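You operate a simulated robot arm through the tools that you are given. There is no shell and no other tool. Be economical: measure what you need, move in short steps, check, and stop when the job is done.

You are at the controls of a simulated robot arm. One attempt, no reset.

## Task
Disconnect battery one: MASTER off, black lug first, red lug second.
Fine: each lug ends on a grey peg, the black on battery one's, the red on battery two's.

It is judged by the outcome, as a careful person would: the job done as asked, and still so three seconds after it is handed in. It fails if anything else is knocked over, pushed out of place, dropped, spilled or broken.

## Robot
A 7-joint arm with a two-finger parallel gripper on a trunk, on a base that drives. Base frame: it is fixed to the floor where the robot stands at the start and does not move with it; the origin is under the middle of the robot, x ahead of it, y to its left, z up. Readings come in cm, rad, newtons and seconds.
With the tool pointing down near the work surface it reaches from about 10 to 66 cm from the robot's upright axis, wherever it stands. Its first joint turns from -2.897 to 2.897 rad. Places, roughly: black lug [275, -25, 50]; black post of battery one [270, -40, 50]; grey peg on battery one [270, -40, 40]; grey peg on battery two [270, -70, 40]; red lug [275, -50, 50]; red master switch [60, 10, 100]; red post of battery one [270, -50, 50]; wing nut on the black post of battery two [270, -60, 50]; wing nut on the red post of battery two [270, -80, 50]. Payload 1.57 kg.
The TCP is the grasp point between the finger pads, 3 cm short of the fingertips. In the tool frame z runs along the fingers and y along their closing line. Largest opening 8 cm; finger width 1.7, thickness 1.2; the body of the gripper, 4 by 8.2 cm, starts 8 cm behind the TCP.
Orientation is told as [roll, pitch, yaw] about the base's x, y, z axes, in that order, counted from this pose: with the fingers straight down and closing along the base's y, the tool's x points along the base's -x, its y along +y and its z along -z.

## Interface
- The arm moves only by the tool move_arm. Its argument "targets" is a list that holds one entry, the list of rows, each a list of 6 numbers: the shift along the tool's x, y, z in cm, then the turn, a rotation vector about the tool's x, y, z in rad. In form: [[[dx, dy, dz, rx, ry, rz], ...]]. A call has 1 to 10 rows; each row is the pose to reach, as a shift and turn from the pose commanded when the call began, along the tool's axes at that moment. "jaw" is the opening, from 0 (shut) to 1 (fully open), set as the call begins (left out, the last holds). Each row takes 0.2 s and may step no farther than 5 cm and 0.15 rad from the row before; otherwise, or with a gripper value out of range, the whole call is refused. A pose out of reach is approached as far as the arm can. The call stops where the force on the tool passes 90 N (or 10 N more than at its start, if that is more) or the arm is blocked; 0.2 s more then pass. The fingers move at their own pace (about 7.2 cm/s each) and stop on an object; they squeeze with about 23 N. The grip force told is the motor's: it shows also when the fingers shut on nothing. Time passes only in rows, and 0.2 s behind the last, so rows that repeat a pose let the fingers close. The reply holds the time, the measured pose of the TCP, the force on the tool along the base axes, the opening and the grip force, in the units named above and with some noise, with the torque about the TCP (base axes, N m) and any sound that the robot's microphone picked up.
- Cameras (640 x 400 px; columns grow to the right, rows downward): "scene" is now at [0.27, 14.69, 141.08]; the picture's right is [0.06, -1.00, 0.00], its down [-0.42, -0.02, -0.91] and it looks along [0.91, 0.05, -0.42] (base axes); focal length 266 px, centre (320, 200). "wrist" rides on the gripper at [7.2, -0.7, -12.2] in the tool frame; the picture's right is [0.09, 1.00, 0.00], its down [-0.84, 0.08, -0.54] and it looks along [-0.54, 0.05, 0.84] (tool axes); focal length 238 px, centre (320, 200). There is no depth. A picture from a camera that has moved, and an enlarged one, comes with that camera's place and axes in the base frame and with its lens.
- snapshot(camera): a new picture of that camera. It takes no simulated time.
- raise_lower(by): slides the trunk up (or, below 0, down) by that many cm; the arm and the scene camera ride with it, the base frame stays. It gives what a move gives, with no picture.
- steer(legs): drives the robot by 1 to 6 legs, each [ahead, left, turn to the left] in cm, cm and rad, along the robot's own axes; the way and the turn of a leg run together, so that a leg with both is an arc; at most 150 cm and 3.142 rad a leg. The arm and the cameras ride along, it lands a little off, and it stops where it bumps. It gives what a move gives.
- turn_head(pan, tilt): turns the head with the scene camera to pan (to the left, within 1.501 rad either way) and tilt (down, from -0.506 to 1.204), counted from straight ahead of the robot. It gives what a move gives.
- zoom(camera, box): a new picture of the part [left, top, right, bottom] of that camera's present view, enlarged. It takes no simulated time.
- close_job(): hands the job in; it is judged then, once.

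Work in short steps. Places have to be worked out from the pictures, the camera data and where the tool is seen: move nearer, look again, correct. Check each grasp and each placing, and mend what went wrong. You have 120 turns and 98 pictures in all, those below and enlarged ones among them. Open the gripper and draw the arm clear of the work before you hand the job in, unless the task says otherwise; then end with one line.

The tools are called after ">>>" as name(argument=value, ...) on one line, values as JSON. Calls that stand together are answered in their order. move_arm: Moves the arm, as the interface text tells. Its arguments: {"type":"object","properties":{"targets":{"type":"array"},"jaw":{"type":"number"}},"required":["targets"]} The other tools are called the same way: raise_lower (by) slides the trunk up or down; steer (legs) drives the base; turn_head (pan, tilt) turns the head that bears the scene camera; snapshot (camera) takes a picture; zoom (camera, box) takes an enlarged picture of a part of a camera's view; close_job () hands the job in.

At the start:

```text
time_s: 0.0
eef_pos: [37.1, 17.62, 125.35]
tcp_rot: [0.0, -0.001, 0.0]
wrist_force: [0.1, -0.7, 0.7]
torque: [-0.01, 0.02, -0.02]
opening: 7.98
grasp_force: 0.1
trunk travel left (down, up): [-5.0, 6.5]
robot x, y, heading: [0.06, 0.23, -0.003]
head pan, tilt: [0.058, 0.431]
```

scene: 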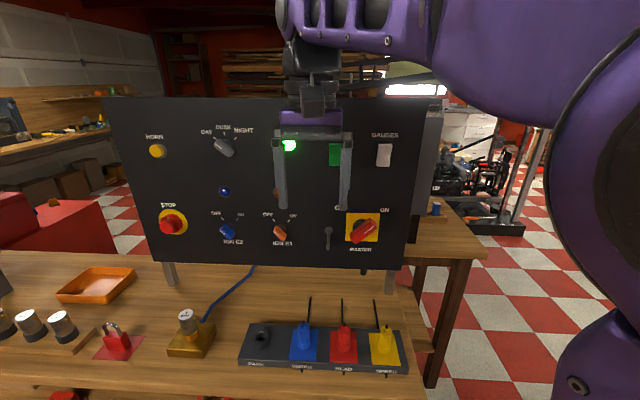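
wrist: 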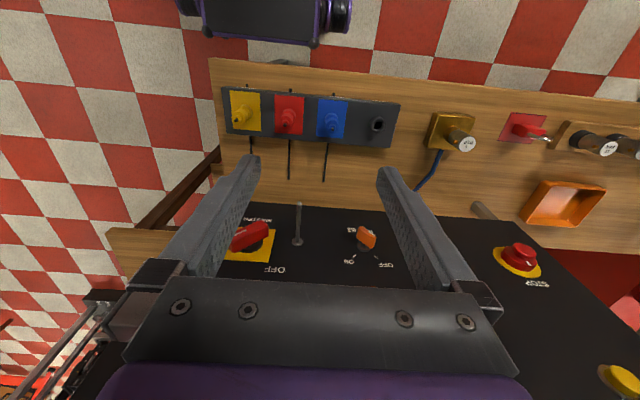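

The panel faces me, with the red MASTER rotary at lower right. I'll zoom in on it to read its marks.

>>> zoom(camera="scene", box=[310, 180, 430, 260])

>>> zoom(camera="wrist", box=[200, 190, 320, 280])

```text
5.00 times, centred on (370, 220) of scene
camera zoom: at [0.27, 14.69, 141.08], right [0.06, -1.0, 0.0], down [-0.42, -0.02, -0.91], along [0.91, 0.05, -0.42], focal length 1329 px, centre (70, 100)
```

zoom: 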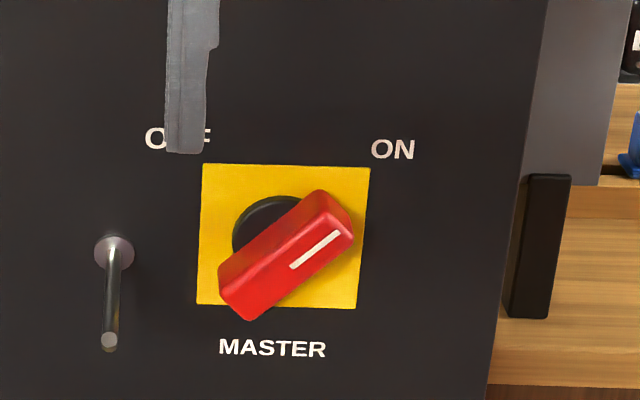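

```text
4.44 times, centred on (260, 235) of wrist
camera zoom: at [29.93, 17.1, 137.51], right [-0.09, 1.0, 0.0], down [0.84, 0.08, 0.54], along [0.54, 0.05, -0.84], focal length 1059 px, centre (587, 44)
```

zoom: 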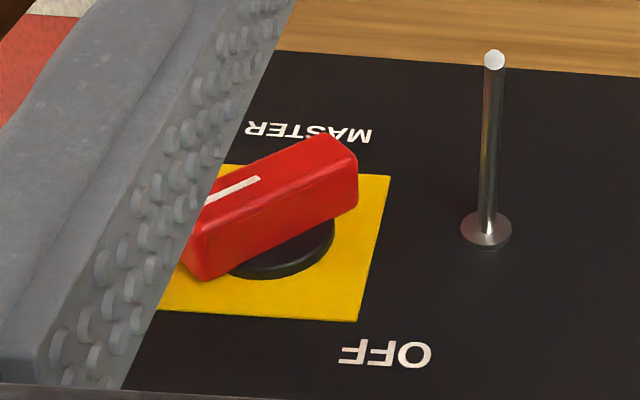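

I triangulate the knob at about [59, 7, 105], pointing up-right to ON; OFF is about 90° counter-clockwise seen from the front. I'll tip the gripper to horizontal, facing the panel, while staying well in front of it.

>>> move_arm(targets=[[[-1, -1, 0, 0, -0.15, 0], [-2, -2, 0, 0, -0.3, 0], [-3, -3, 0, 0, -0.45, 0], [-4, -4, 0, 0, -0.6, 0], [-5, -5, 0, 0, -0.75, 0], [-6, -6, 0, 0, -0.9, 0], [-7, -7, 0, 0, -1.05, 0], [-8, -8, 0, 0, -1.2, 0], [-8, -9, 0, 0, -1.35, 0], [-8, -10.5, 0, 0, -1.5, 0]]])

>>> snapshot(camera="scene")

>>> snapshot(camera="wrist")

```text
time_s: 1.9
eef_pos: [42.79, 16.55, 125.91]
tcp_rot: [0.16, -1.209, 0.042]
wrist_force: [-1.0, 0.5, 0.1]
torque: [-0.05, 0.0, -0.03]
opening: 8.01
grasp_force: 0.0
trunk travel left (down, up): [-5.0, 6.5]
robot x, y, heading: [0.07, 0.14, -0.003]
head pan, tilt: [0.058, 0.431]
stopped in row 9: the arm was blocked; the commanded pose is now the measured one
```

```text
93 pictures are left
camera scene: at [-6.89, 5.27, 140.77], right [-0.97, -0.22, 0.0], down [-0.1, 0.44, -0.89], along [0.2, -0.87, -0.45], focal length 266 px, centre (320, 200)
```

scene: 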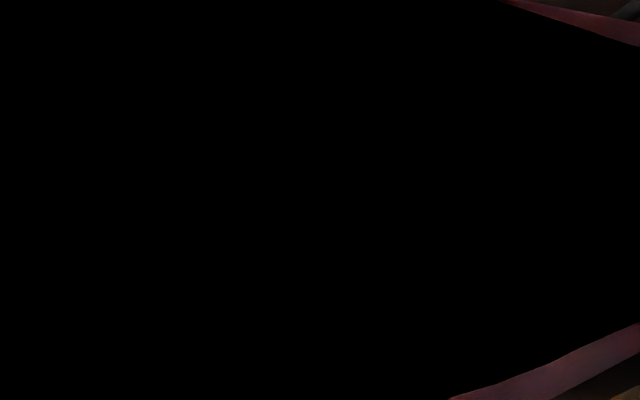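

```text
92 pictures are left
camera wrist: at [29.16, 13.39, 123.32], right [-0.22, 0.97, -0.03], down [-0.22, -0.02, 0.98], along [0.95, 0.22, 0.21], focal length 238 px, centre (320, 200)
```

wrist: 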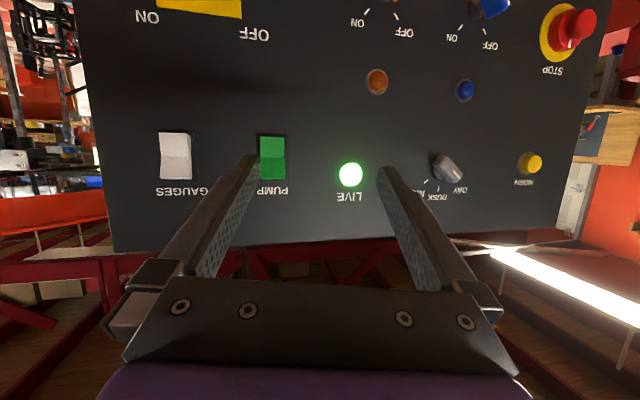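

The arm's first joint swung round (the scene camera shows it) and the arm folded against itself: the tool is too near the body. I'll unwind the tilt first.

>>> move_arm(targets=[[[0, 0, 0, 0, 0.15, 0], [0, 0, 0, 0, 0.3, 0], [0, 0, 0, 0, 0.45, 0], [0, 0, 0, 0, 0.6, 0], [0, 0, 0, 0, 0.75, 0], [0, 0, 0, 0, 0.9, 0], [0, 0, 0, 0, 1.05, 0], [0, 0, 0, 0, 1.2, 0]]])

>>> snapshot(camera="scene")

```text
time_s: 3.7
eef_pos: [42.76, 16.2, 125.87]
tcp_rot: [0.057, -0.01, 0.188]
wrist_force: [0.0, 0.6, 0.0]
torque: [0.01, 0.01, 0.0]
opening: 8.01
grasp_force: 0.0
trunk travel left (down, up): [-5.0, 6.5]
robot x, y, heading: [0.26, 0.14, 0.001]
head pan, tilt: [0.058, 0.431]
```

```text
91 pictures are left
camera scene: at [0.25, 14.7, 141.07], right [0.06, -1.0, 0.0], down [-0.42, -0.02, -0.91], along [0.91, 0.05, -0.42], focal length 266 px, centre (320, 200)
```

scene: 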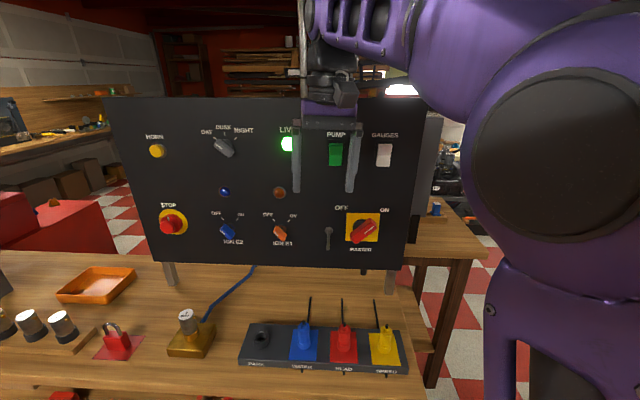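

The elbow had pushed the head; it is back in place now. I'll back the base off 20 cm so the arm has room to work level.

>>> steer(legs=[[-20, 0, 0]])

```text
time_s: 5.3
eef_pos: [22.88, 16.28, 125.95]
tcp_rot: [0.053, -0.012, 0.19]
wrist_force: [0.9, 0.7, 0.5]
torque: [0.01, 0.01, -0.01]
opening: 8.0
grasp_force: 0.1
trunk travel left (down, up): [-5.0, 6.5]
robot x, y, heading: [-20.08, -0.14, 0.003]
head pan, tilt: [0.058, 0.431]
```

Room is gained. Now extend forward and tilt together, 8 rows.

>>> move_arm(targets=[[[-3, -2, 1, 0, -0.15, 0], [-6, -4, 2, 0, -0.3, 0], [-9, -6, 3, 0, -0.45, 0], [-12, -8, 4, 0, -0.6, 0], [-15, -9.5, 5, 0, -0.75, 0], [-18, -11, 6, 0, -0.9, 0], [-20, -12, 7, 0, -1.05, 0], [-22, -13, 8, 0, -1.2, 0]]])

>>> snapshot(camera="scene")

```text
time_s: 7.1
eef_pos: [46.72, 7.53, 117.55]
tcp_rot: [0.151, -1.209, 0.041]
wrist_force: [-0.8, -1.0, 0.8]
torque: [0.02, 0.05, 0.14]
opening: 8.01
grasp_force: 0.0
trunk travel left (down, up): [-5.0, 6.5]
robot x, y, heading: [-20.26, 0.28, -0.0]
head pan, tilt: [0.058, 0.431]
```

```text
90 pictures are left
camera scene: at [-19.86, 14.59, 141.1], right [0.06, -1.0, 0.0], down [-0.42, -0.02, -0.91], along [0.91, 0.05, -0.42], focal length 266 px, centre (320, 200)
```

scene: 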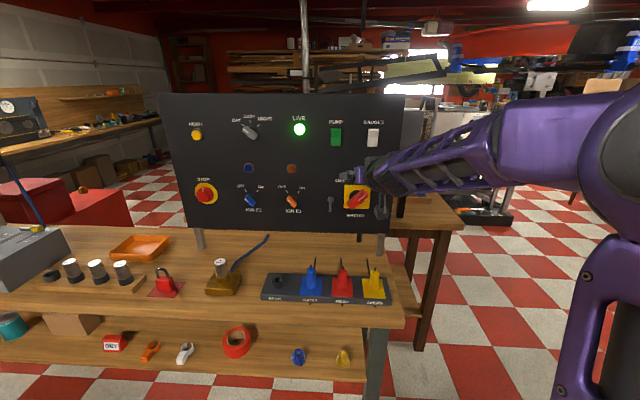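

Tool is tilted well and the arm is free. Levelling it fully and lowering to the knob's height, still well back from the panel.

>>> move_arm(targets=[[[3.1, -0.3, 1.1, 0.062, -0.121, 0], [6.2, -0.6, 2.2, 0.124, -0.242, 0], [9.4, -1.0, 3.4, 0.186, -0.363, 0], [9.4, -1.0, 3.4, 0.186, -0.363, 0]]])

>>> snapshot(camera="wrist")

>>> zoom(camera="scene", box=[290, 140, 450, 240])

```text
time_s: 8.1
eef_pos: [46.71, 7.41, 107.43]
tcp_rot: [1.517, -1.548, -1.51]
wrist_force: [-0.3, 0.3, 1.3]
torque: [-0.01, -0.03, -0.02]
opening: 8.01
grasp_force: 0.1
trunk travel left (down, up): [-5.0, 6.5]
robot x, y, heading: [-20.12, -0.24, 0.006]
head pan, tilt: [0.058, 0.431]
```

```text
89 pictures are left
camera wrist: at [34.48, 6.98, 100.21], right [-0.01, 1.0, -0.07], down [-0.54, 0.06, 0.84], along [0.84, 0.04, 0.54], focal length 238 px, centre (320, 200)
```

wrist: 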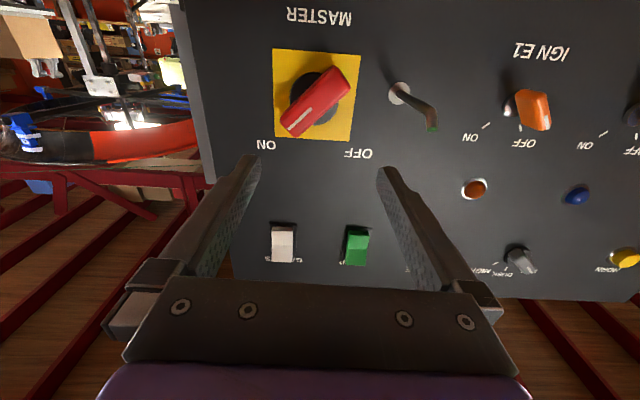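

```text
4.00 times, centred on (370, 190) of scene
camera zoom: at [-19.7, 14.69, 141.08], right [0.06, -1.0, 0.0], down [-0.42, -0.02, -0.91], along [0.91, 0.05, -0.42], focal length 1063 px, centre (120, 240)
```

zoom: 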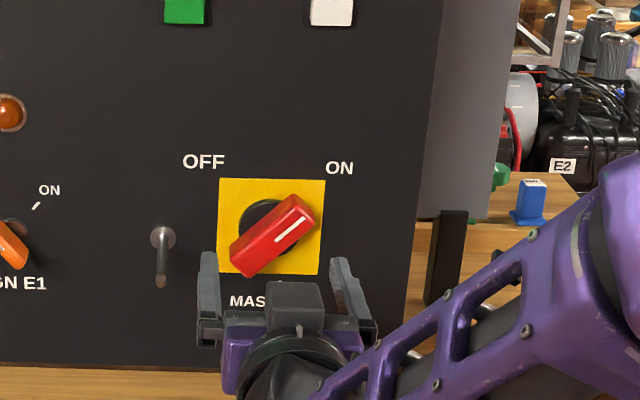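

Knob centre now works out at about [60, 6.7, 104.7], panel face x≈62.6, knob axis ~45°. I'll roll the gripper 45° so the jaws straddle the knob, and centre it.

>>> move_arm(targets=[[[0.5, -0.1, 0, 0, 0, 0.131], [1, -0.2, 0, 0, 0, 0.262], [1.5, -0.4, 0, 0, 0, 0.393], [2, -0.5, 0, 0, 0, 0.524], [2.5, -0.6, 0, 0, 0, 0.655], [2.7, -0.7, 0, 0, 0, 0.785], [2.7, -0.7, 0, 0, 0, 0.785]]], jaw=0.8)

>>> snapshot(camera="wrist")

>>> zoom(camera="scene", box=[290, 140, 450, 240])

```text
time_s: 9.7
eef_pos: [46.91, 6.95, 104.7]
tcp_rot: [1.568, -0.764, -1.564]
wrist_force: [0.3, 0.6, 0.3]
torque: [-0.02, -0.03, 0.0]
opening: 6.4
grasp_force: 0.1
trunk travel left (down, up): [-5.0, 6.5]
robot x, y, heading: [-19.67, -0.24, 0.003]
head pan, tilt: [0.058, 0.431]
```

```text
87 pictures are left
camera wrist: at [34.62, 11.69, 99.2], right [0.0, 0.75, 0.66], down [-0.54, -0.55, 0.64], along [0.84, -0.35, 0.41], focal length 238 px, centre (320, 200)
```

wrist: 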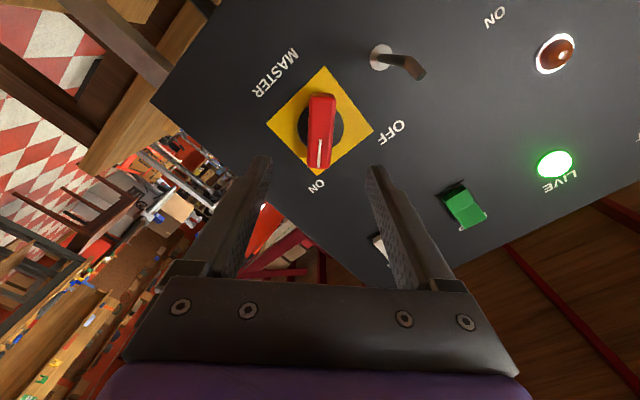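

```text
4.00 times, centred on (370, 190) of scene
camera zoom: at [-19.72, 14.69, 141.08], right [0.06, -1.0, 0.0], down [-0.42, -0.02, -0.91], along [0.91, 0.05, -0.42], focal length 1063 px, centre (120, 240)
```

zoom: 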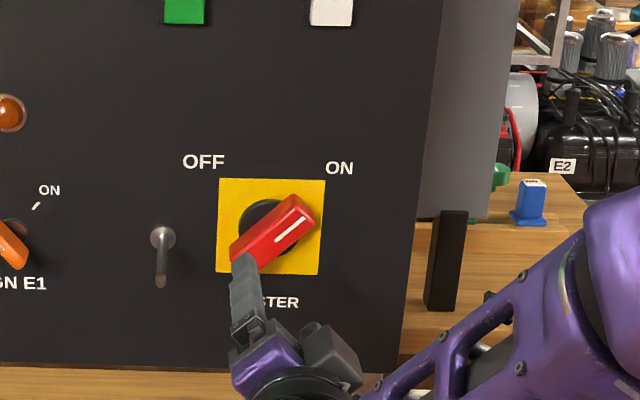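

The jaws are aligned with the knob (it stands upright and centred between the fingers). Advancing 11.3 cm straight in.

>>> move_arm(targets=[[[0, 0, 3, 0, 0, 0], [0, 0, 6, 0, 0, 0], [0, 0, 8, 0, 0, 0], [0, 0, 10, 0, 0, 0], [0, 0, 11.3, 0, 0, 0], [0, 0, 11.3, 0, 0, 0]]])

>>> snapshot(camera="wrist")

>>> zoom(camera="scene", box=[290, 140, 450, 240])

```text
time_s: 11.1
eef_pos: [58.22, 7.43, 104.61]
tcp_rot: [1.569, -0.763, -1.562]
wrist_force: [0.0, -0.2, -0.6]
torque: [-0.01, -0.03, 0.0]
opening: 6.4
grasp_force: 0.1
trunk travel left (down, up): [-5.0, 6.5]
robot x, y, heading: [-19.92, -0.03, -0.005]
head pan, tilt: [0.058, 0.431]
```

```text
85 pictures are left
camera wrist: at [46.02, 12.01, 99.09], right [0.0, 0.76, 0.66], down [-0.54, -0.55, 0.64], along [0.84, -0.35, 0.41], focal length 238 px, centre (320, 200)
```

wrist: 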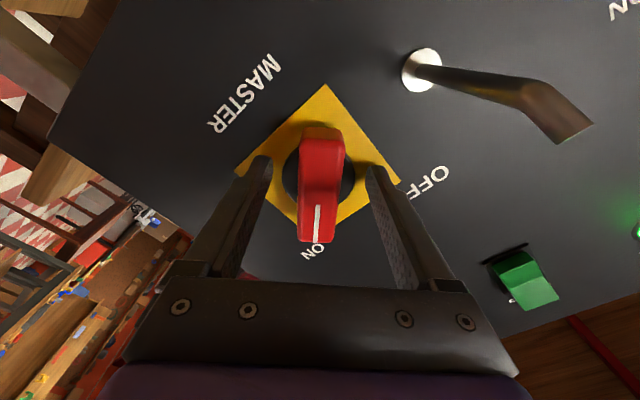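

```text
4.00 times, centred on (370, 190) of scene
camera zoom: at [-19.71, 14.69, 141.07], right [0.06, -1.0, 0.0], down [-0.42, -0.02, -0.91], along [0.91, 0.05, -0.42], focal length 1063 px, centre (120, 240)
```

zoom: 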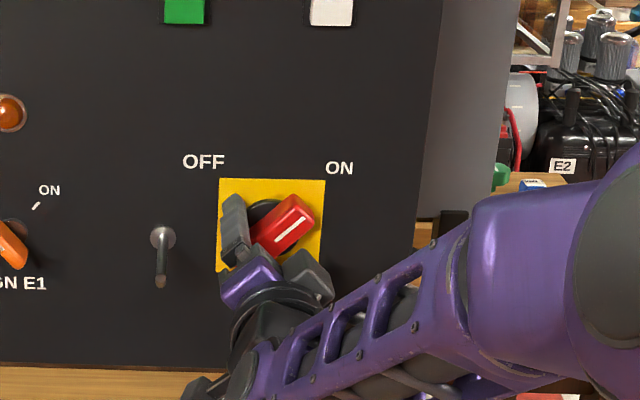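

The knob lies centred between the fingers; along its length I'm ~1 cm toward its tail. Shift that and close.

>>> move_arm(targets=[[[-0.9, 0, 0, 0, 0, 0], [-0.9, 0, 0, 0, 0, 0]]])

>>> move_arm(targets=[[[0, 0, 0, 0, 0, 0], [0, 0, 0, 0, 0, 0], [0, 0, 0, 0, 0, 0]]], jaw=0)

>>> snapshot(camera="wrist")

```text
time_s: 11.7
eef_pos: [58.12, 6.53, 105.15]
tcp_rot: [1.567, -0.765, -1.563]
wrist_force: [-0.2, 0.1, 0.1]
torque: [-0.03, 0.0, -0.01]
opening: 6.4
grasp_force: 0.1
trunk travel left (down, up): [-5.0, 6.5]
robot x, y, heading: [-20.14, 0.08, -0.001]
head pan, tilt: [0.058, 0.431]
```

```text
time_s: 12.5
eef_pos: [58.2, 6.58, 105.34]
tcp_rot: [1.57, -0.763, -1.564]
wrist_force: [0.5, 1.6, 3.2]
torque: [-0.27, 0.79, -0.35]
opening: 2.62
grasp_force: 37.6
trunk travel left (down, up): [-5.0, 6.5]
robot x, y, heading: [-20.16, 0.42, 0.001]
head pan, tilt: [0.058, 0.431]
```

```text
83 pictures are left
camera wrist: at [45.91, 11.29, 99.72], right [0.0, 0.76, 0.65], down [-0.54, -0.55, 0.64], along [0.84, -0.35, 0.41], focal length 238 px, centre (320, 200)
```

wrist: 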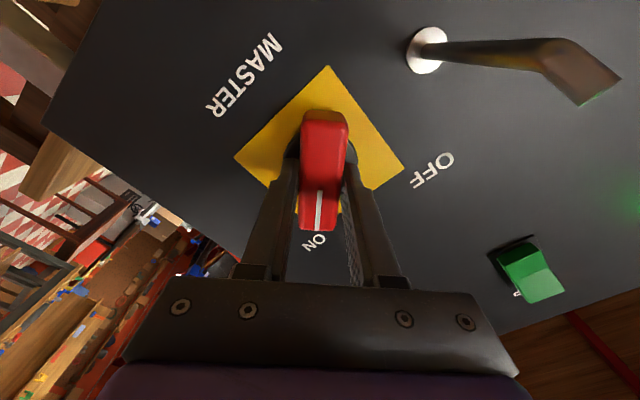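

Gripped at 2.6 cm. Turning counter-clockwise, about the tool axis.

>>> move_arm(targets=[[[0, 0, 0, 0, 0, -0.14], [0, 0, 0, 0, 0, -0.28], [0, 0, 0, 0, 0, -0.42], [0, 0, 0, 0, 0, -0.56], [0, 0, 0, 0, 0, -0.7], [0, 0, 0, 0, 0, -0.84], [0, 0, 0, 0, 0, -0.98], [0, 0, 0, 0, 0, -1.12], [0, 0, 0, 0, 0, -1.26], [0, 0, 0, 0, 0, -1.4]]])

>>> snapshot(camera="wrist")

>>> zoom(camera="scene", box=[290, 140, 450, 240])

```text
time_s: 14.7
eef_pos: [58.29, 6.92, 105.34]
tcp_rot: [-1.567, -0.975, 1.581]
wrist_force: [-2.0, 25.9, 0.6]
torque: [0.1, -0.03, -1.04]
opening: 2.62
grasp_force: 37.5
trunk travel left (down, up): [-5.0, 6.5]
robot x, y, heading: [-19.75, 0.4, 0.001]
head pan, tilt: [0.058, 0.431]
```

```text
82 pictures are left
camera wrist: at [46.0, 2.32, 99.69], right [-0.01, 0.77, -0.64], down [-0.55, 0.53, 0.65], along [0.84, 0.35, 0.42], focal length 238 px, centre (320, 200)
```

wrist: 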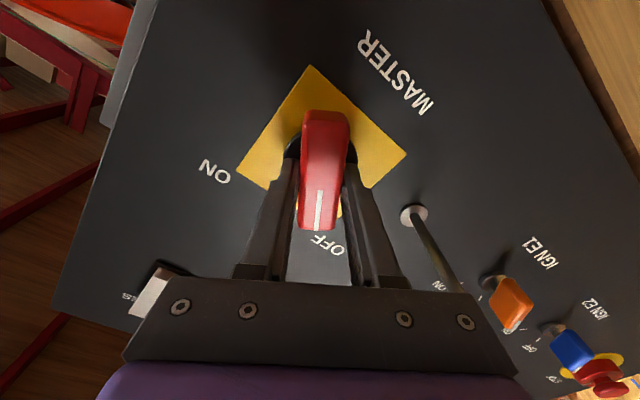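

```text
4.00 times, centred on (370, 190) of scene
camera zoom: at [-19.77, 14.94, 141.04], right [0.06, -1.0, 0.0], down [-0.42, -0.03, -0.91], along [0.91, 0.05, -0.42], focal length 1063 px, centre (120, 240)
```

zoom: 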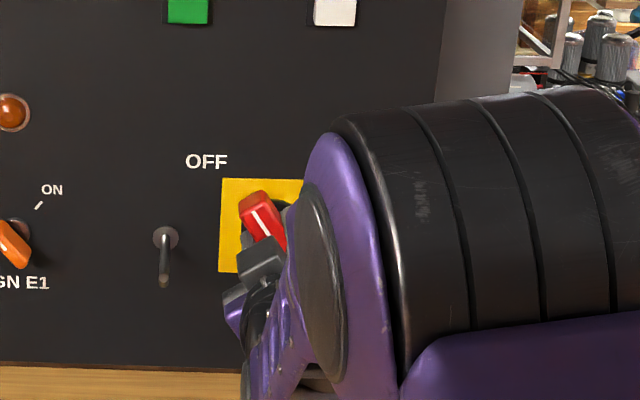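

Turned ~80°. Finishing the last part.

>>> move_arm(targets=[[[0, 0, 0, 0, 0, -0.12], [0, 0, 0, 0, 0, -0.22], [0, 0, 0, 0, 0, -0.22]]])

>>> snapshot(camera="wrist")

```text
time_s: 15.5
eef_pos: [58.31, 7.13, 105.23]
tcp_rot: [-1.567, -0.758, 1.58]
wrist_force: [6.3, 27.0, -1.8]
torque: [0.93, -0.57, -0.56]
opening: 2.62
grasp_force: 37.8
trunk travel left (down, up): [-5.0, 6.5]
robot x, y, heading: [-20.06, 0.04, 0.007]
head pan, tilt: [0.058, 0.431]
```

```text
80 pictures are left
camera wrist: at [46.01, 1.25, 100.75], right [-0.01, 0.62, -0.79], down [-0.55, 0.65, 0.52], along [0.84, 0.44, 0.33], focal length 238 px, centre (320, 200)
```

wrist: 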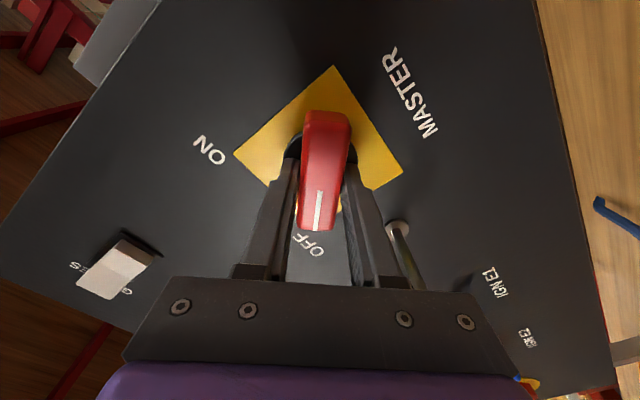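

The knob points along OFF, symmetric with its former ON angle. Release and back straight out.

>>> move_arm(targets=[[[0, 0, 0, 0, 0, 0], [0, 0, 0, 0, 0, 0], [0, 0, 0, 0, 0, 0]]], jaw=0.8)

>>> move_arm(targets=[[[0, 0, -3, 0, 0, 0], [0, 0, -6, 0, 0, 0], [0, 0, -9, 0, 0, 0], [0, 0, -12, 0, 0, 0]]])

>>> snapshot(camera="wrist")

>>> snapshot(camera="scene")

```text
time_s: 16.3
eef_pos: [58.13, 6.22, 105.3]
tcp_rot: [-1.569, -0.758, 1.575]
wrist_force: [1.0, -0.1, 0.0]
torque: [0.0, -0.01, -0.01]
opening: 6.4
grasp_force: 0.1
trunk travel left (down, up): [-5.0, 6.5]
robot x, y, heading: [-19.87, -0.12, 0.005]
head pan, tilt: [0.058, 0.431]
```

```text
time_s: 17.3
eef_pos: [46.27, 6.31, 105.2]
tcp_rot: [-1.57, -0.759, 1.575]
wrist_force: [0.4, -0.8, -0.3]
torque: [0.02, -0.02, 0.0]
opening: 6.41
grasp_force: 0.0
trunk travel left (down, up): [-5.0, 6.5]
robot x, y, heading: [-19.99, -0.13, -0.003]
head pan, tilt: [0.058, 0.431]
```

```text
79 pictures are left
camera wrist: at [34.15, 0.63, 100.75], right [-0.01, 0.62, -0.79], down [-0.55, 0.66, 0.52], along [0.84, 0.43, 0.33], focal length 238 px, centre (320, 200)
```

wrist: 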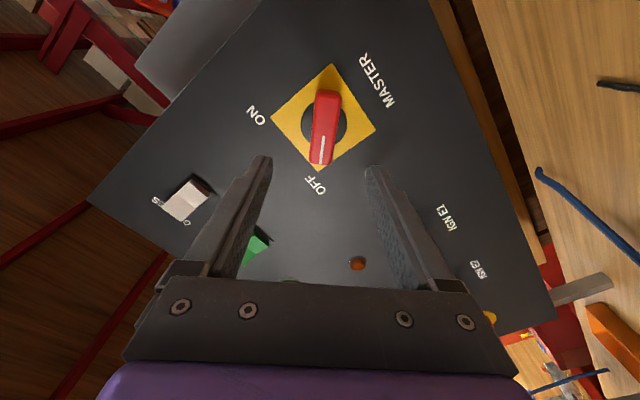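

```text
78 pictures are left
camera scene: at [-19.7, 14.69, 141.07], right [0.06, -1.0, 0.0], down [-0.42, -0.02, -0.91], along [0.91, 0.05, -0.42], focal length 266 px, centre (320, 200)
```

scene: 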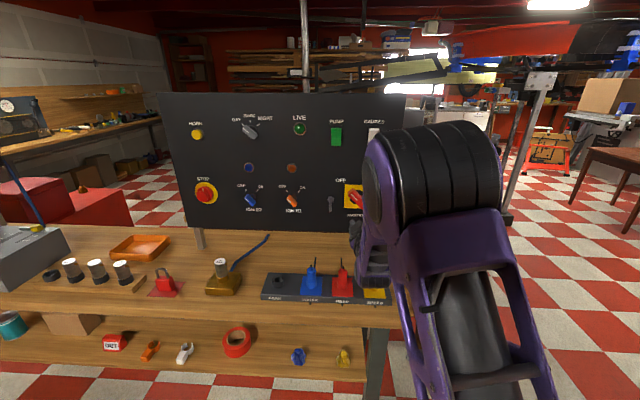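

The LIVE lamp went out: MASTER is off. Now roll the wrist back level while rising, to stow the arm for driving.

>>> move_arm(targets=[[[-1.4, -1.4, 0, 0, 0, 0.13], [-2.8, -2.8, 0, 0, 0, 0.26], [-4.2, -4.2, 0, 0, 0, 0.39], [-5.6, -5.6, 0, 0, 0, 0.52], [-7, -7, 0, 0, 0, 0.65], [-8.4, -8.4, 0, 0, 0, 0.77]]])

>>> move_arm(targets=[[[0, 0, -2.5, 0, 0.15, 0], [0, 0, -5, 0, 0.3, 0], [0, 0, -7.5, 0, 0.45, 0], [0, 0, -10, 0, 0.6, 0], [0, 0, -12.5, 0, 0.75, 0], [0, 0, -15, 0, 0.9, 0], [0, 0, -17.5, 0, 1.05, 0], [0, 0, -20, 0, 1.2, 0], [0, 0, -22, 0, 1.35, 0], [0, 0, -24, 0, 1.5, 0]]])

>>> snapshot(camera="scene")

```text
time_s: 18.7
eef_pos: [46.3, 6.63, 117.2]
tcp_rot: [-1.511, -1.529, 1.518]
wrist_force: [0.1, 0.6, -0.2]
torque: [-0.04, 0.0, 0.0]
opening: 6.39
grasp_force: 0.1
trunk travel left (down, up): [-5.0, 6.5]
robot x, y, heading: [-20.04, -0.02, 0.004]
head pan, tilt: [0.058, 0.431]
```

```text
time_s: 20.9
eef_pos: [22.43, 6.39, 117.1]
tcp_rot: [-0.041, -0.066, 0.007]
wrist_force: [0.5, 0.8, -0.1]
torque: [0.03, -0.02, 0.02]
opening: 6.42
grasp_force: 0.1
out of reach, approached as far as the arm can: row 3, 4
trunk travel left (down, up): [-5.0, 6.5]
robot x, y, heading: [-19.63, 0.14, 0.004]
head pan, tilt: [0.058, 0.431]
```

```text
77 pictures are left
camera scene: at [-19.71, 14.64, 141.08], right [0.06, -1.0, 0.0], down [-0.42, -0.02, -0.91], along [0.91, 0.05, -0.42], focal length 266 px, centre (320, 200)
```

scene: 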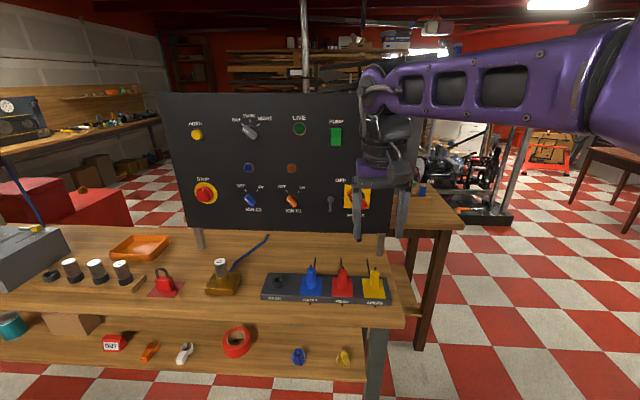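

Stowed with the tool down. Now look toward the batteries around [270, -60, 50] and the route past the bench.

>>> turn_head(pan=-0.5, tilt=0.4)

>>> snapshot(camera="scene")

```text
time_s: 21.8
eef_pos: [22.48, 6.52, 117.13]
tcp_rot: [-0.044, -0.072, 0.009]
wrist_force: [0.2, 0.8, 0.4]
torque: [-0.01, 0.0, 0.01]
opening: 6.43
grasp_force: 0.1
trunk travel left (down, up): [-5.0, 6.5]
robot x, y, heading: [-20.07, 0.05, -0.001]
head pan, tilt: [-0.499, 0.4]
```

```text
76 pictures are left
camera scene: at [-20.78, 9.73, 141.37], right [-0.48, -0.88, 0.0], down [-0.34, 0.19, -0.92], along [0.81, -0.44, -0.39], focal length 266 px, centre (320, 200)
```

scene: 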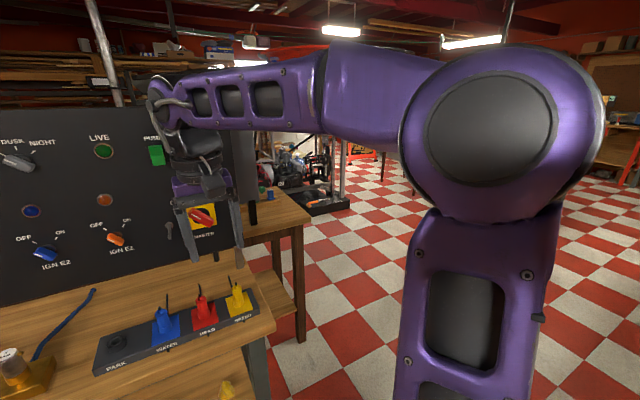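

The engine stand is visible beyond the bench; zoom in there.

>>> zoom(camera="scene", box=[230, 110, 390, 230])

```text
3.33 times, centred on (310, 170) of scene
camera zoom: at [-20.78, 9.73, 141.37], right [-0.48, -0.88, 0.0], down [-0.34, 0.19, -0.92], along [0.81, -0.44, -0.39], focal length 886 px, centre (353, 300)
```

zoom: 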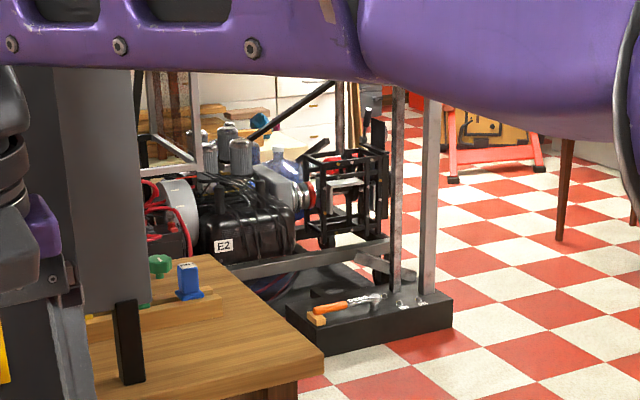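

The batteries are hidden just left of the engine, behind the panel. I'll sidestep right past the benches (their right edges are near y≈-45) and advance, then look again.

>>> steer(legs=[[0, -95, 0], [100, 0, 0]])

>>> turn_head(pan=0.2, tilt=0.5)

>>> snapshot(camera="scene")

```text
time_s: 36.1
eef_pos: [122.14, -88.79, 117.19]
tcp_rot: [-0.045, -0.067, 0.004]
wrist_force: [0.1, -0.4, -0.5]
torque: [-0.01, 0.0, -0.01]
opening: 6.38
grasp_force: 0.2
trunk travel left (down, up): [-5.0, 6.5]
robot x, y, heading: [80.07, -95.24, -0.0]
head pan, tilt: [-0.499, 0.4]
```

```text
time_s: 37.2
eef_pos: [122.11, -88.9, 116.98]
tcp_rot: [-0.045, -0.07, 0.004]
wrist_force: [0.3, -1.1, -0.3]
torque: [-0.03, 0.0, -0.01]
opening: 6.41
grasp_force: 0.0
trunk travel left (down, up): [-5.0, 6.5]
robot x, y, heading: [79.48, -95.68, 0.004]
head pan, tilt: [0.201, 0.499]
```

```text
74 pictures are left
camera scene: at [79.74, -79.22, 140.46], right [0.2, -0.98, 0.0], down [-0.47, -0.09, -0.88], along [0.86, 0.17, -0.48], focal length 266 px, centre (320, 200)
```

scene: 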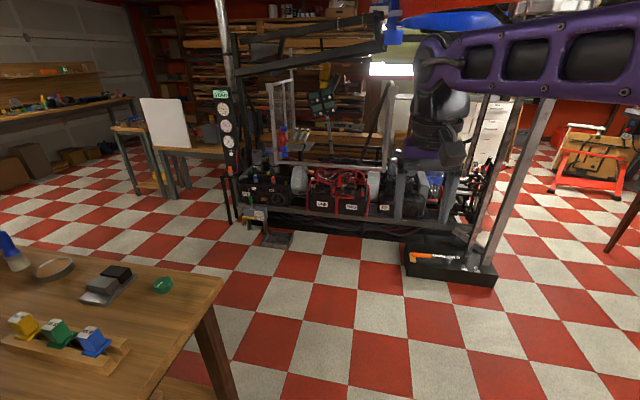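

Now the rig with the batteries is in view. Zoom.

>>> zoom(camera="scene", box=[230, 140, 430, 265])

```text
3.20 times, centred on (330, 202) of scene
camera zoom: at [79.74, -79.22, 140.46], right [0.2, -0.98, 0.0], down [-0.47, -0.09, -0.88], along [0.86, 0.17, -0.48], focal length 850 px, centre (288, 192)
```

zoom: 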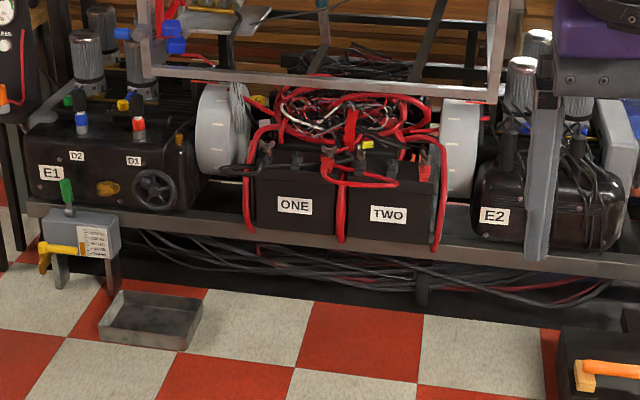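

Batteries ONE and TWO are clearly visible. Drive closer: forward 90, then left 33.

>>> steer(legs=[[80, 0, 0], [0, 33, 0]])

>>> turn_head(pan=0.1, tilt=0.75)

>>> snapshot(camera="scene")

>>> snapshot(camera="wrist")

```text
time_s: 44.9
eef_pos: [203.8, -57.75, 117.06]
tcp_rot: [-0.043, -0.069, -0.022]
wrist_force: [0.9, 0.1, -0.2]
torque: [0.01, 0.0, 0.02]
opening: 6.4
grasp_force: 0.0
trunk travel left (down, up): [-5.0, 6.5]
robot x, y, heading: [161.29, -62.78, -0.029]
head pan, tilt: [0.201, 0.499]
```

```text
time_s: 45.6
eef_pos: [203.77, -57.73, 117.07]
tcp_rot: [-0.044, -0.071, -0.024]
wrist_force: [-0.7, -0.2, 0.0]
torque: [0.02, -0.01, 0.0]
opening: 6.42
grasp_force: 0.0
trunk travel left (down, up): [-5.0, 6.5]
robot x, y, heading: [160.87, -63.25, -0.028]
head pan, tilt: [0.099, 0.75]
```

```text
72 pictures are left
camera scene: at [161.0, -47.98, 138.27], right [0.07, -1.0, 0.0], down [-0.68, -0.05, -0.73], along [0.73, 0.05, -0.68], focal length 266 px, centre (320, 200)
```

scene: 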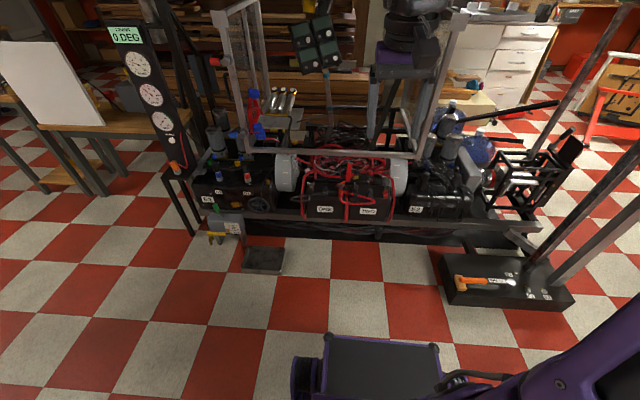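

```text
71 pictures are left
camera wrist: at [195.72, -57.69, 128.72], right [-0.07, 1.0, -0.05], down [0.8, 0.08, 0.6], along [0.6, 0.0, -0.8], focal length 238 px, centre (320, 200)
```

wrist: 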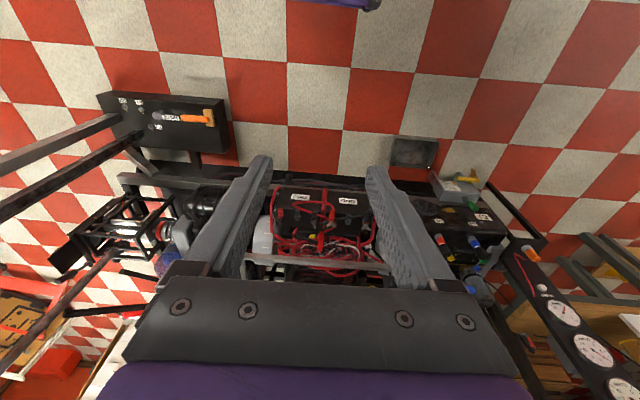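

Good views. Zooming on the batteries from both cameras to place lugs, posts and the frame bar.

>>> zoom(camera="scene", box=[270, 135, 420, 230])

>>> zoom(camera="wrist", box=[250, 170, 400, 280])

```text
4.21 times, centred on (345, 182) of scene
camera zoom: at [161.0, -47.98, 138.27], right [0.07, -1.0, 0.0], down [-0.68, -0.05, -0.73], along [0.73, 0.05, -0.68], focal length 1119 px, centre (215, 274)
```

zoom: 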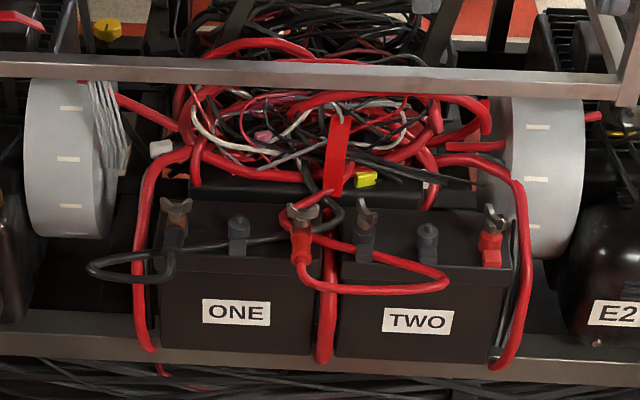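

```text
3.64 times, centred on (325, 225) of wrist
camera zoom: at [195.72, -57.69, 128.72], right [-0.07, 1.0, -0.05], down [0.8, 0.08, 0.6], along [0.6, 0.0, -0.8], focal length 867 px, centre (302, 109)
```

zoom: 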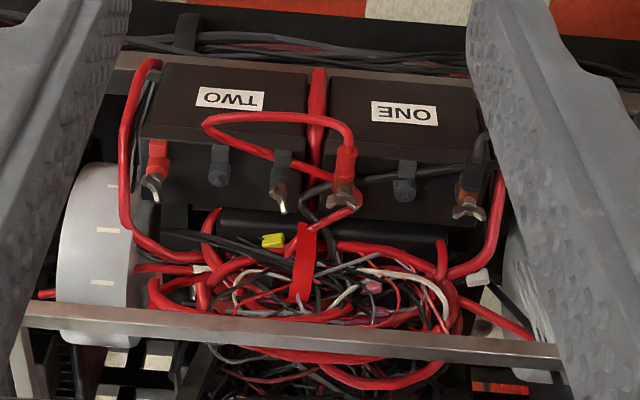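

Black lug is near [267, -36, 49], red lug near [264, -52, 51]; a frame bar runs at x≈280, z≈62 behind them. I'll drive up to about x=213, keeping clear of the floor tray on the left and the slab on the right.

>>> steer(legs=[[50, 7, 0.028]])

>>> turn_head(pan=0.1, tilt=1.0)

>>> snapshot(camera="scene")

>>> snapshot(camera="wrist")

```text
time_s: 48.8
eef_pos: [252.81, -49.87, 117.34]
tcp_rot: [-0.05, -0.071, 0.021]
wrist_force: [0.7, 0.1, 0.2]
torque: [0.0, -0.02, 0.01]
opening: 6.39
grasp_force: 0.0
trunk travel left (down, up): [-5.0, 6.5]
robot x, y, heading: [211.48, -56.58, -0.001]
head pan, tilt: [0.099, 0.75]
stopped in leg 1: the robot was blocked; the commanded pose is now the measured one
```

```text
time_s: 49.5
eef_pos: [252.81, -49.77, 117.27]
tcp_rot: [-0.051, -0.069, 0.016]
wrist_force: [0.0, 0.2, 0.9]
torque: [0.01, 0.04, -0.02]
opening: 6.4
grasp_force: 0.1
trunk travel left (down, up): [-5.0, 6.5]
robot x, y, heading: [211.18, -56.73, -0.003]
head pan, tilt: [0.099, 1.0]
```

```text
68 pictures are left
camera scene: at [208.73, -41.8, 136.33], right [0.1, -1.0, 0.0], down [-0.83, -0.08, -0.55], along [0.54, 0.05, -0.84], focal length 266 px, centre (320, 200)
```

scene: 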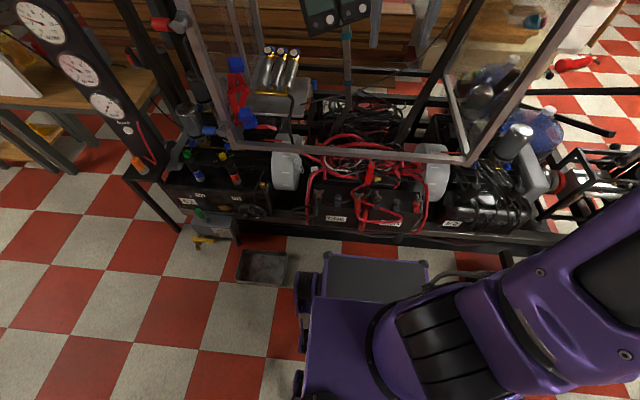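

```text
67 pictures are left
camera wrist: at [244.77, -49.98, 128.83], right [-0.11, 0.99, -0.06], down [0.8, 0.12, 0.59], along [0.6, 0.02, -0.8], focal length 238 px, centre (320, 200)
```

wrist: 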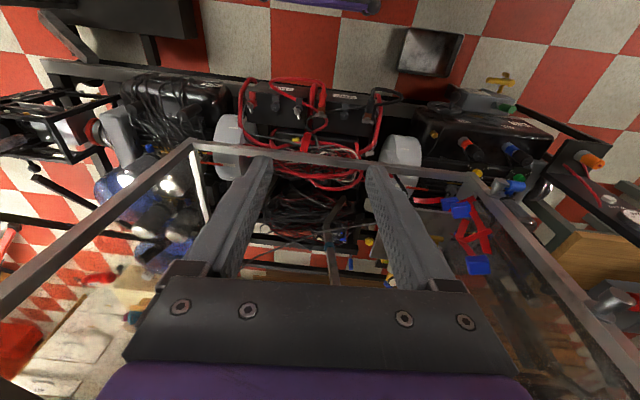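

The base nose touched the rig's rail and stopped; I'm close enough. Zoom both cameras to locate everything precisely.

>>> zoom(camera="scene", box=[290, 145, 450, 245])

>>> zoom(camera="wrist", box=[225, 70, 415, 190])

```text
4.00 times, centred on (370, 195) of scene
camera zoom: at [208.73, -41.8, 136.33], right [0.1, -1.0, 0.0], down [-0.83, -0.08, -0.55], along [0.54, 0.05, -0.84], focal length 1063 px, centre (120, 220)
```

zoom: 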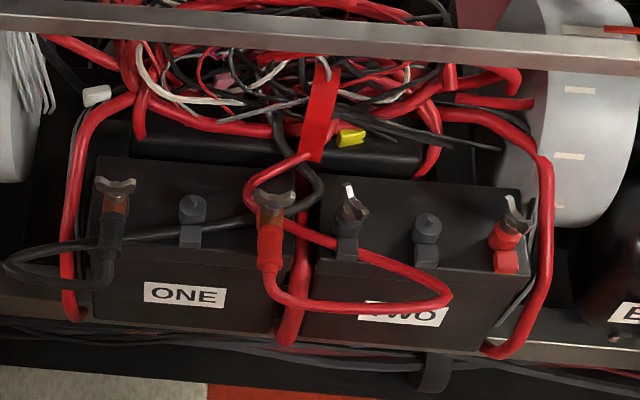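

```text
3.33 times, centred on (320, 130) of wrist
camera zoom: at [244.77, -49.98, 128.83], right [-0.11, 0.99, -0.06], down [0.8, 0.12, 0.59], along [0.6, 0.02, -0.8], focal length 794 px, centre (320, 433)
```

zoom: 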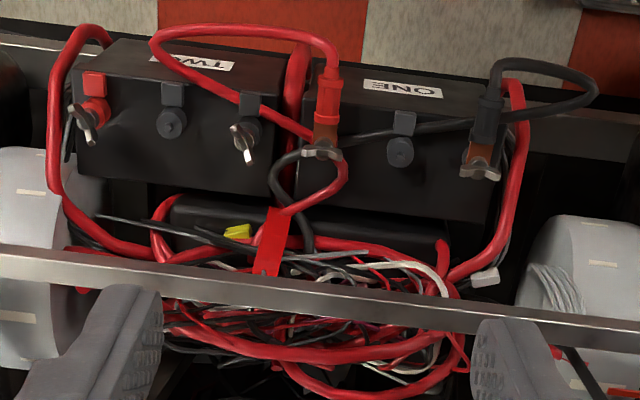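

Estimates: black lug/nut [269.5,-36,48], red [270,-52,47], pegs about [270,-43.6,45.5] and [270,-67,45.5]. Level the tool and lower over battery one's black post for a close look.

>>> move_arm(targets=[[[-1, 2, 4.5, -0.03, 0.04, 0], [-2, 4, 9, -0.05, 0.07, 0], [-3, 6, 13.5, -0.05, 0.07, 0], [-4, 8, 18, -0.05, 0.07, 0], [-5, 10, 22.5, -0.05, 0.07, 0], [-5, 12, 27, -0.05, 0.07, 0], [-5, 13, 31.5, -0.05, 0.07, 0], [-5, 13, 36, -0.05, 0.07, 0], [-5, 13, 40, -0.05, 0.07, 0], [-5, 13, 44, -0.05, 0.07, 0]]])

>>> snapshot(camera="wrist")

>>> snapshot(camera="scene")

```text
refused: row 1 steps farther than a row can; nothing moved
```

```text
64 pictures are left
camera wrist: at [244.77, -49.98, 128.83], right [-0.11, 0.99, -0.06], down [0.8, 0.12, 0.59], along [0.6, 0.02, -0.8], focal length 238 px, centre (320, 200)
```

wrist: 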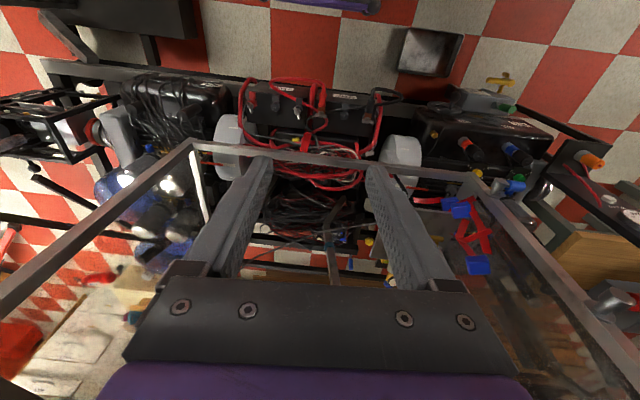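

```text
63 pictures are left
camera scene: at [208.73, -41.8, 136.33], right [0.1, -1.0, 0.0], down [-0.83, -0.08, -0.55], along [0.54, 0.05, -0.84], focal length 266 px, centre (320, 200)
```

scene: 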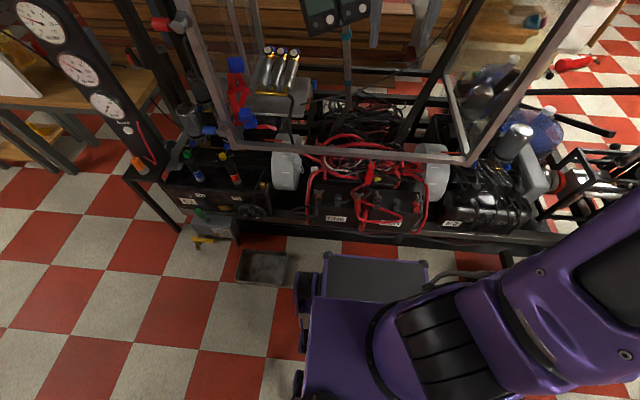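

Step size exceeded 5 cm; retry with smaller steps.

>>> move_arm(targets=[[[-0.7, 1.7, 4.3, -0.03, 0.04, 0], [-1.4, 3.4, 8.6, -0.05, 0.07, 0], [-2, 5, 12.9, -0.05, 0.07, 0], [-2.6, 6.6, 17.2, -0.05, 0.07, 0], [-3.2, 8.2, 21.5, -0.05, 0.07, 0], [-3.8, 9.8, 25.8, -0.05, 0.07, 0], [-4.4, 11.4, 30.1, -0.05, 0.07, 0], [-5, 13, 34.4, -0.05, 0.07, 0], [-5, 13, 39, -0.05, 0.07, 0], [-5, 13, 43, -0.05, 0.07, 0]]])

>>> snapshot(camera="wrist")

>>> snapshot(camera="scene")

```text
time_s: 51.7
eef_pos: [260.86, -38.92, 73.61]
tcp_rot: [0.002, 0.006, 0.014]
wrist_force: [0.4, 0.9, 1.0]
torque: [0.01, -0.04, -0.03]
opening: 6.42
grasp_force: 0.1
trunk travel left (down, up): [-5.0, 6.5]
robot x, y, heading: [211.54, -56.6, -0.005]
head pan, tilt: [0.099, 1.0]
```

```text
62 pictures are left
camera wrist: at [253.67, -39.56, 85.84], right [-0.11, 0.99, 0.0], down [0.84, 0.09, 0.54], along [0.53, 0.06, -0.84], focal length 238 px, centre (320, 200)
```

wrist: 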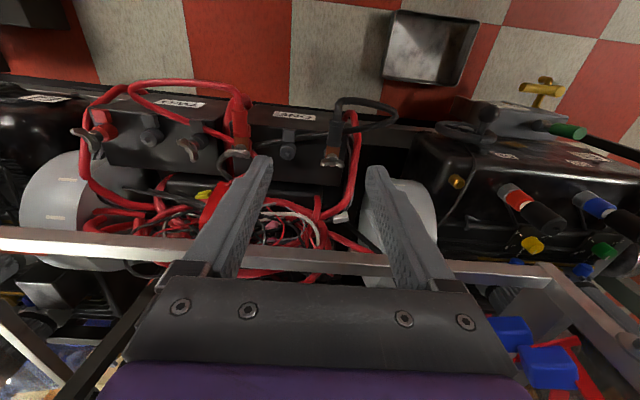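

```text
61 pictures are left
camera scene: at [209.34, -41.88, 136.35], right [0.1, -1.0, 0.0], down [-0.84, -0.08, -0.54], along [0.54, 0.05, -0.84], focal length 266 px, centre (320, 200)
```

scene: 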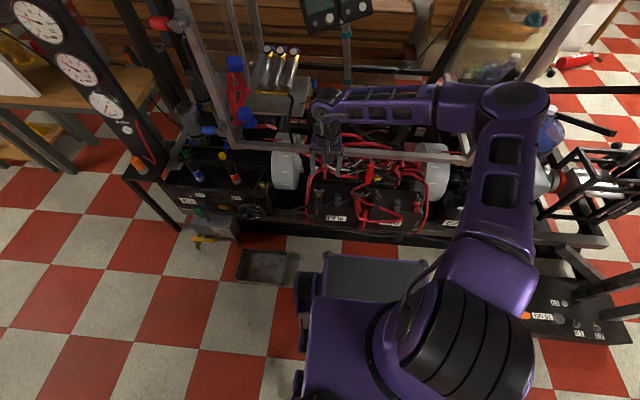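

Arm is clear. Zoom on battery one's terminals.

>>> zoom(camera="wrist", box=[270, 85, 400, 185])

>>> zoom(camera="wrist", box=[130, 75, 280, 180])

>>> zoom(camera="scene", box=[295, 160, 415, 240])

```text
4.00 times, centred on (335, 135) of wrist
camera zoom: at [253.67, -39.56, 85.84], right [-0.11, 0.99, 0.0], down [0.84, 0.09, 0.54], along [0.53, 0.06, -0.84], focal length 953 px, centre (260, 460)
```

zoom: 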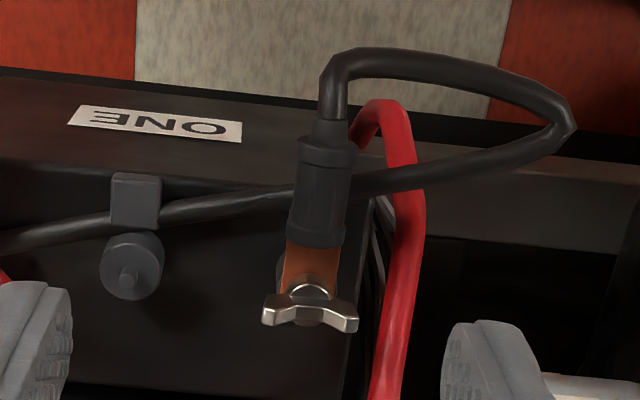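

```text
3.81 times, centred on (205, 128) of wrist
camera zoom: at [253.67, -39.56, 85.84], right [-0.11, 0.99, 0.0], down [0.84, 0.09, 0.54], along [0.53, 0.06, -0.84], focal length 908 px, centre (758, 476)
```

zoom: 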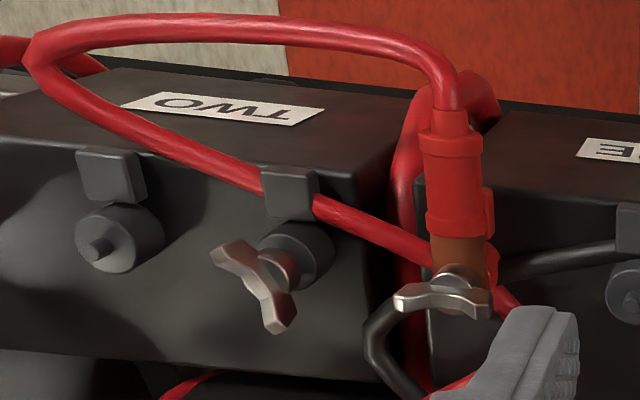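

```text
5.00 times, centred on (355, 200) of scene
camera zoom: at [209.34, -41.88, 136.35], right [0.1, -1.0, 0.0], down [-0.84, -0.08, -0.54], along [0.54, 0.05, -0.84], focal length 1329 px, centre (145, 200)
```

zoom: 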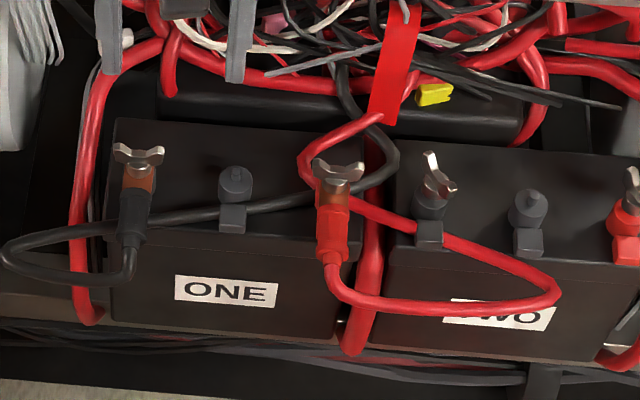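

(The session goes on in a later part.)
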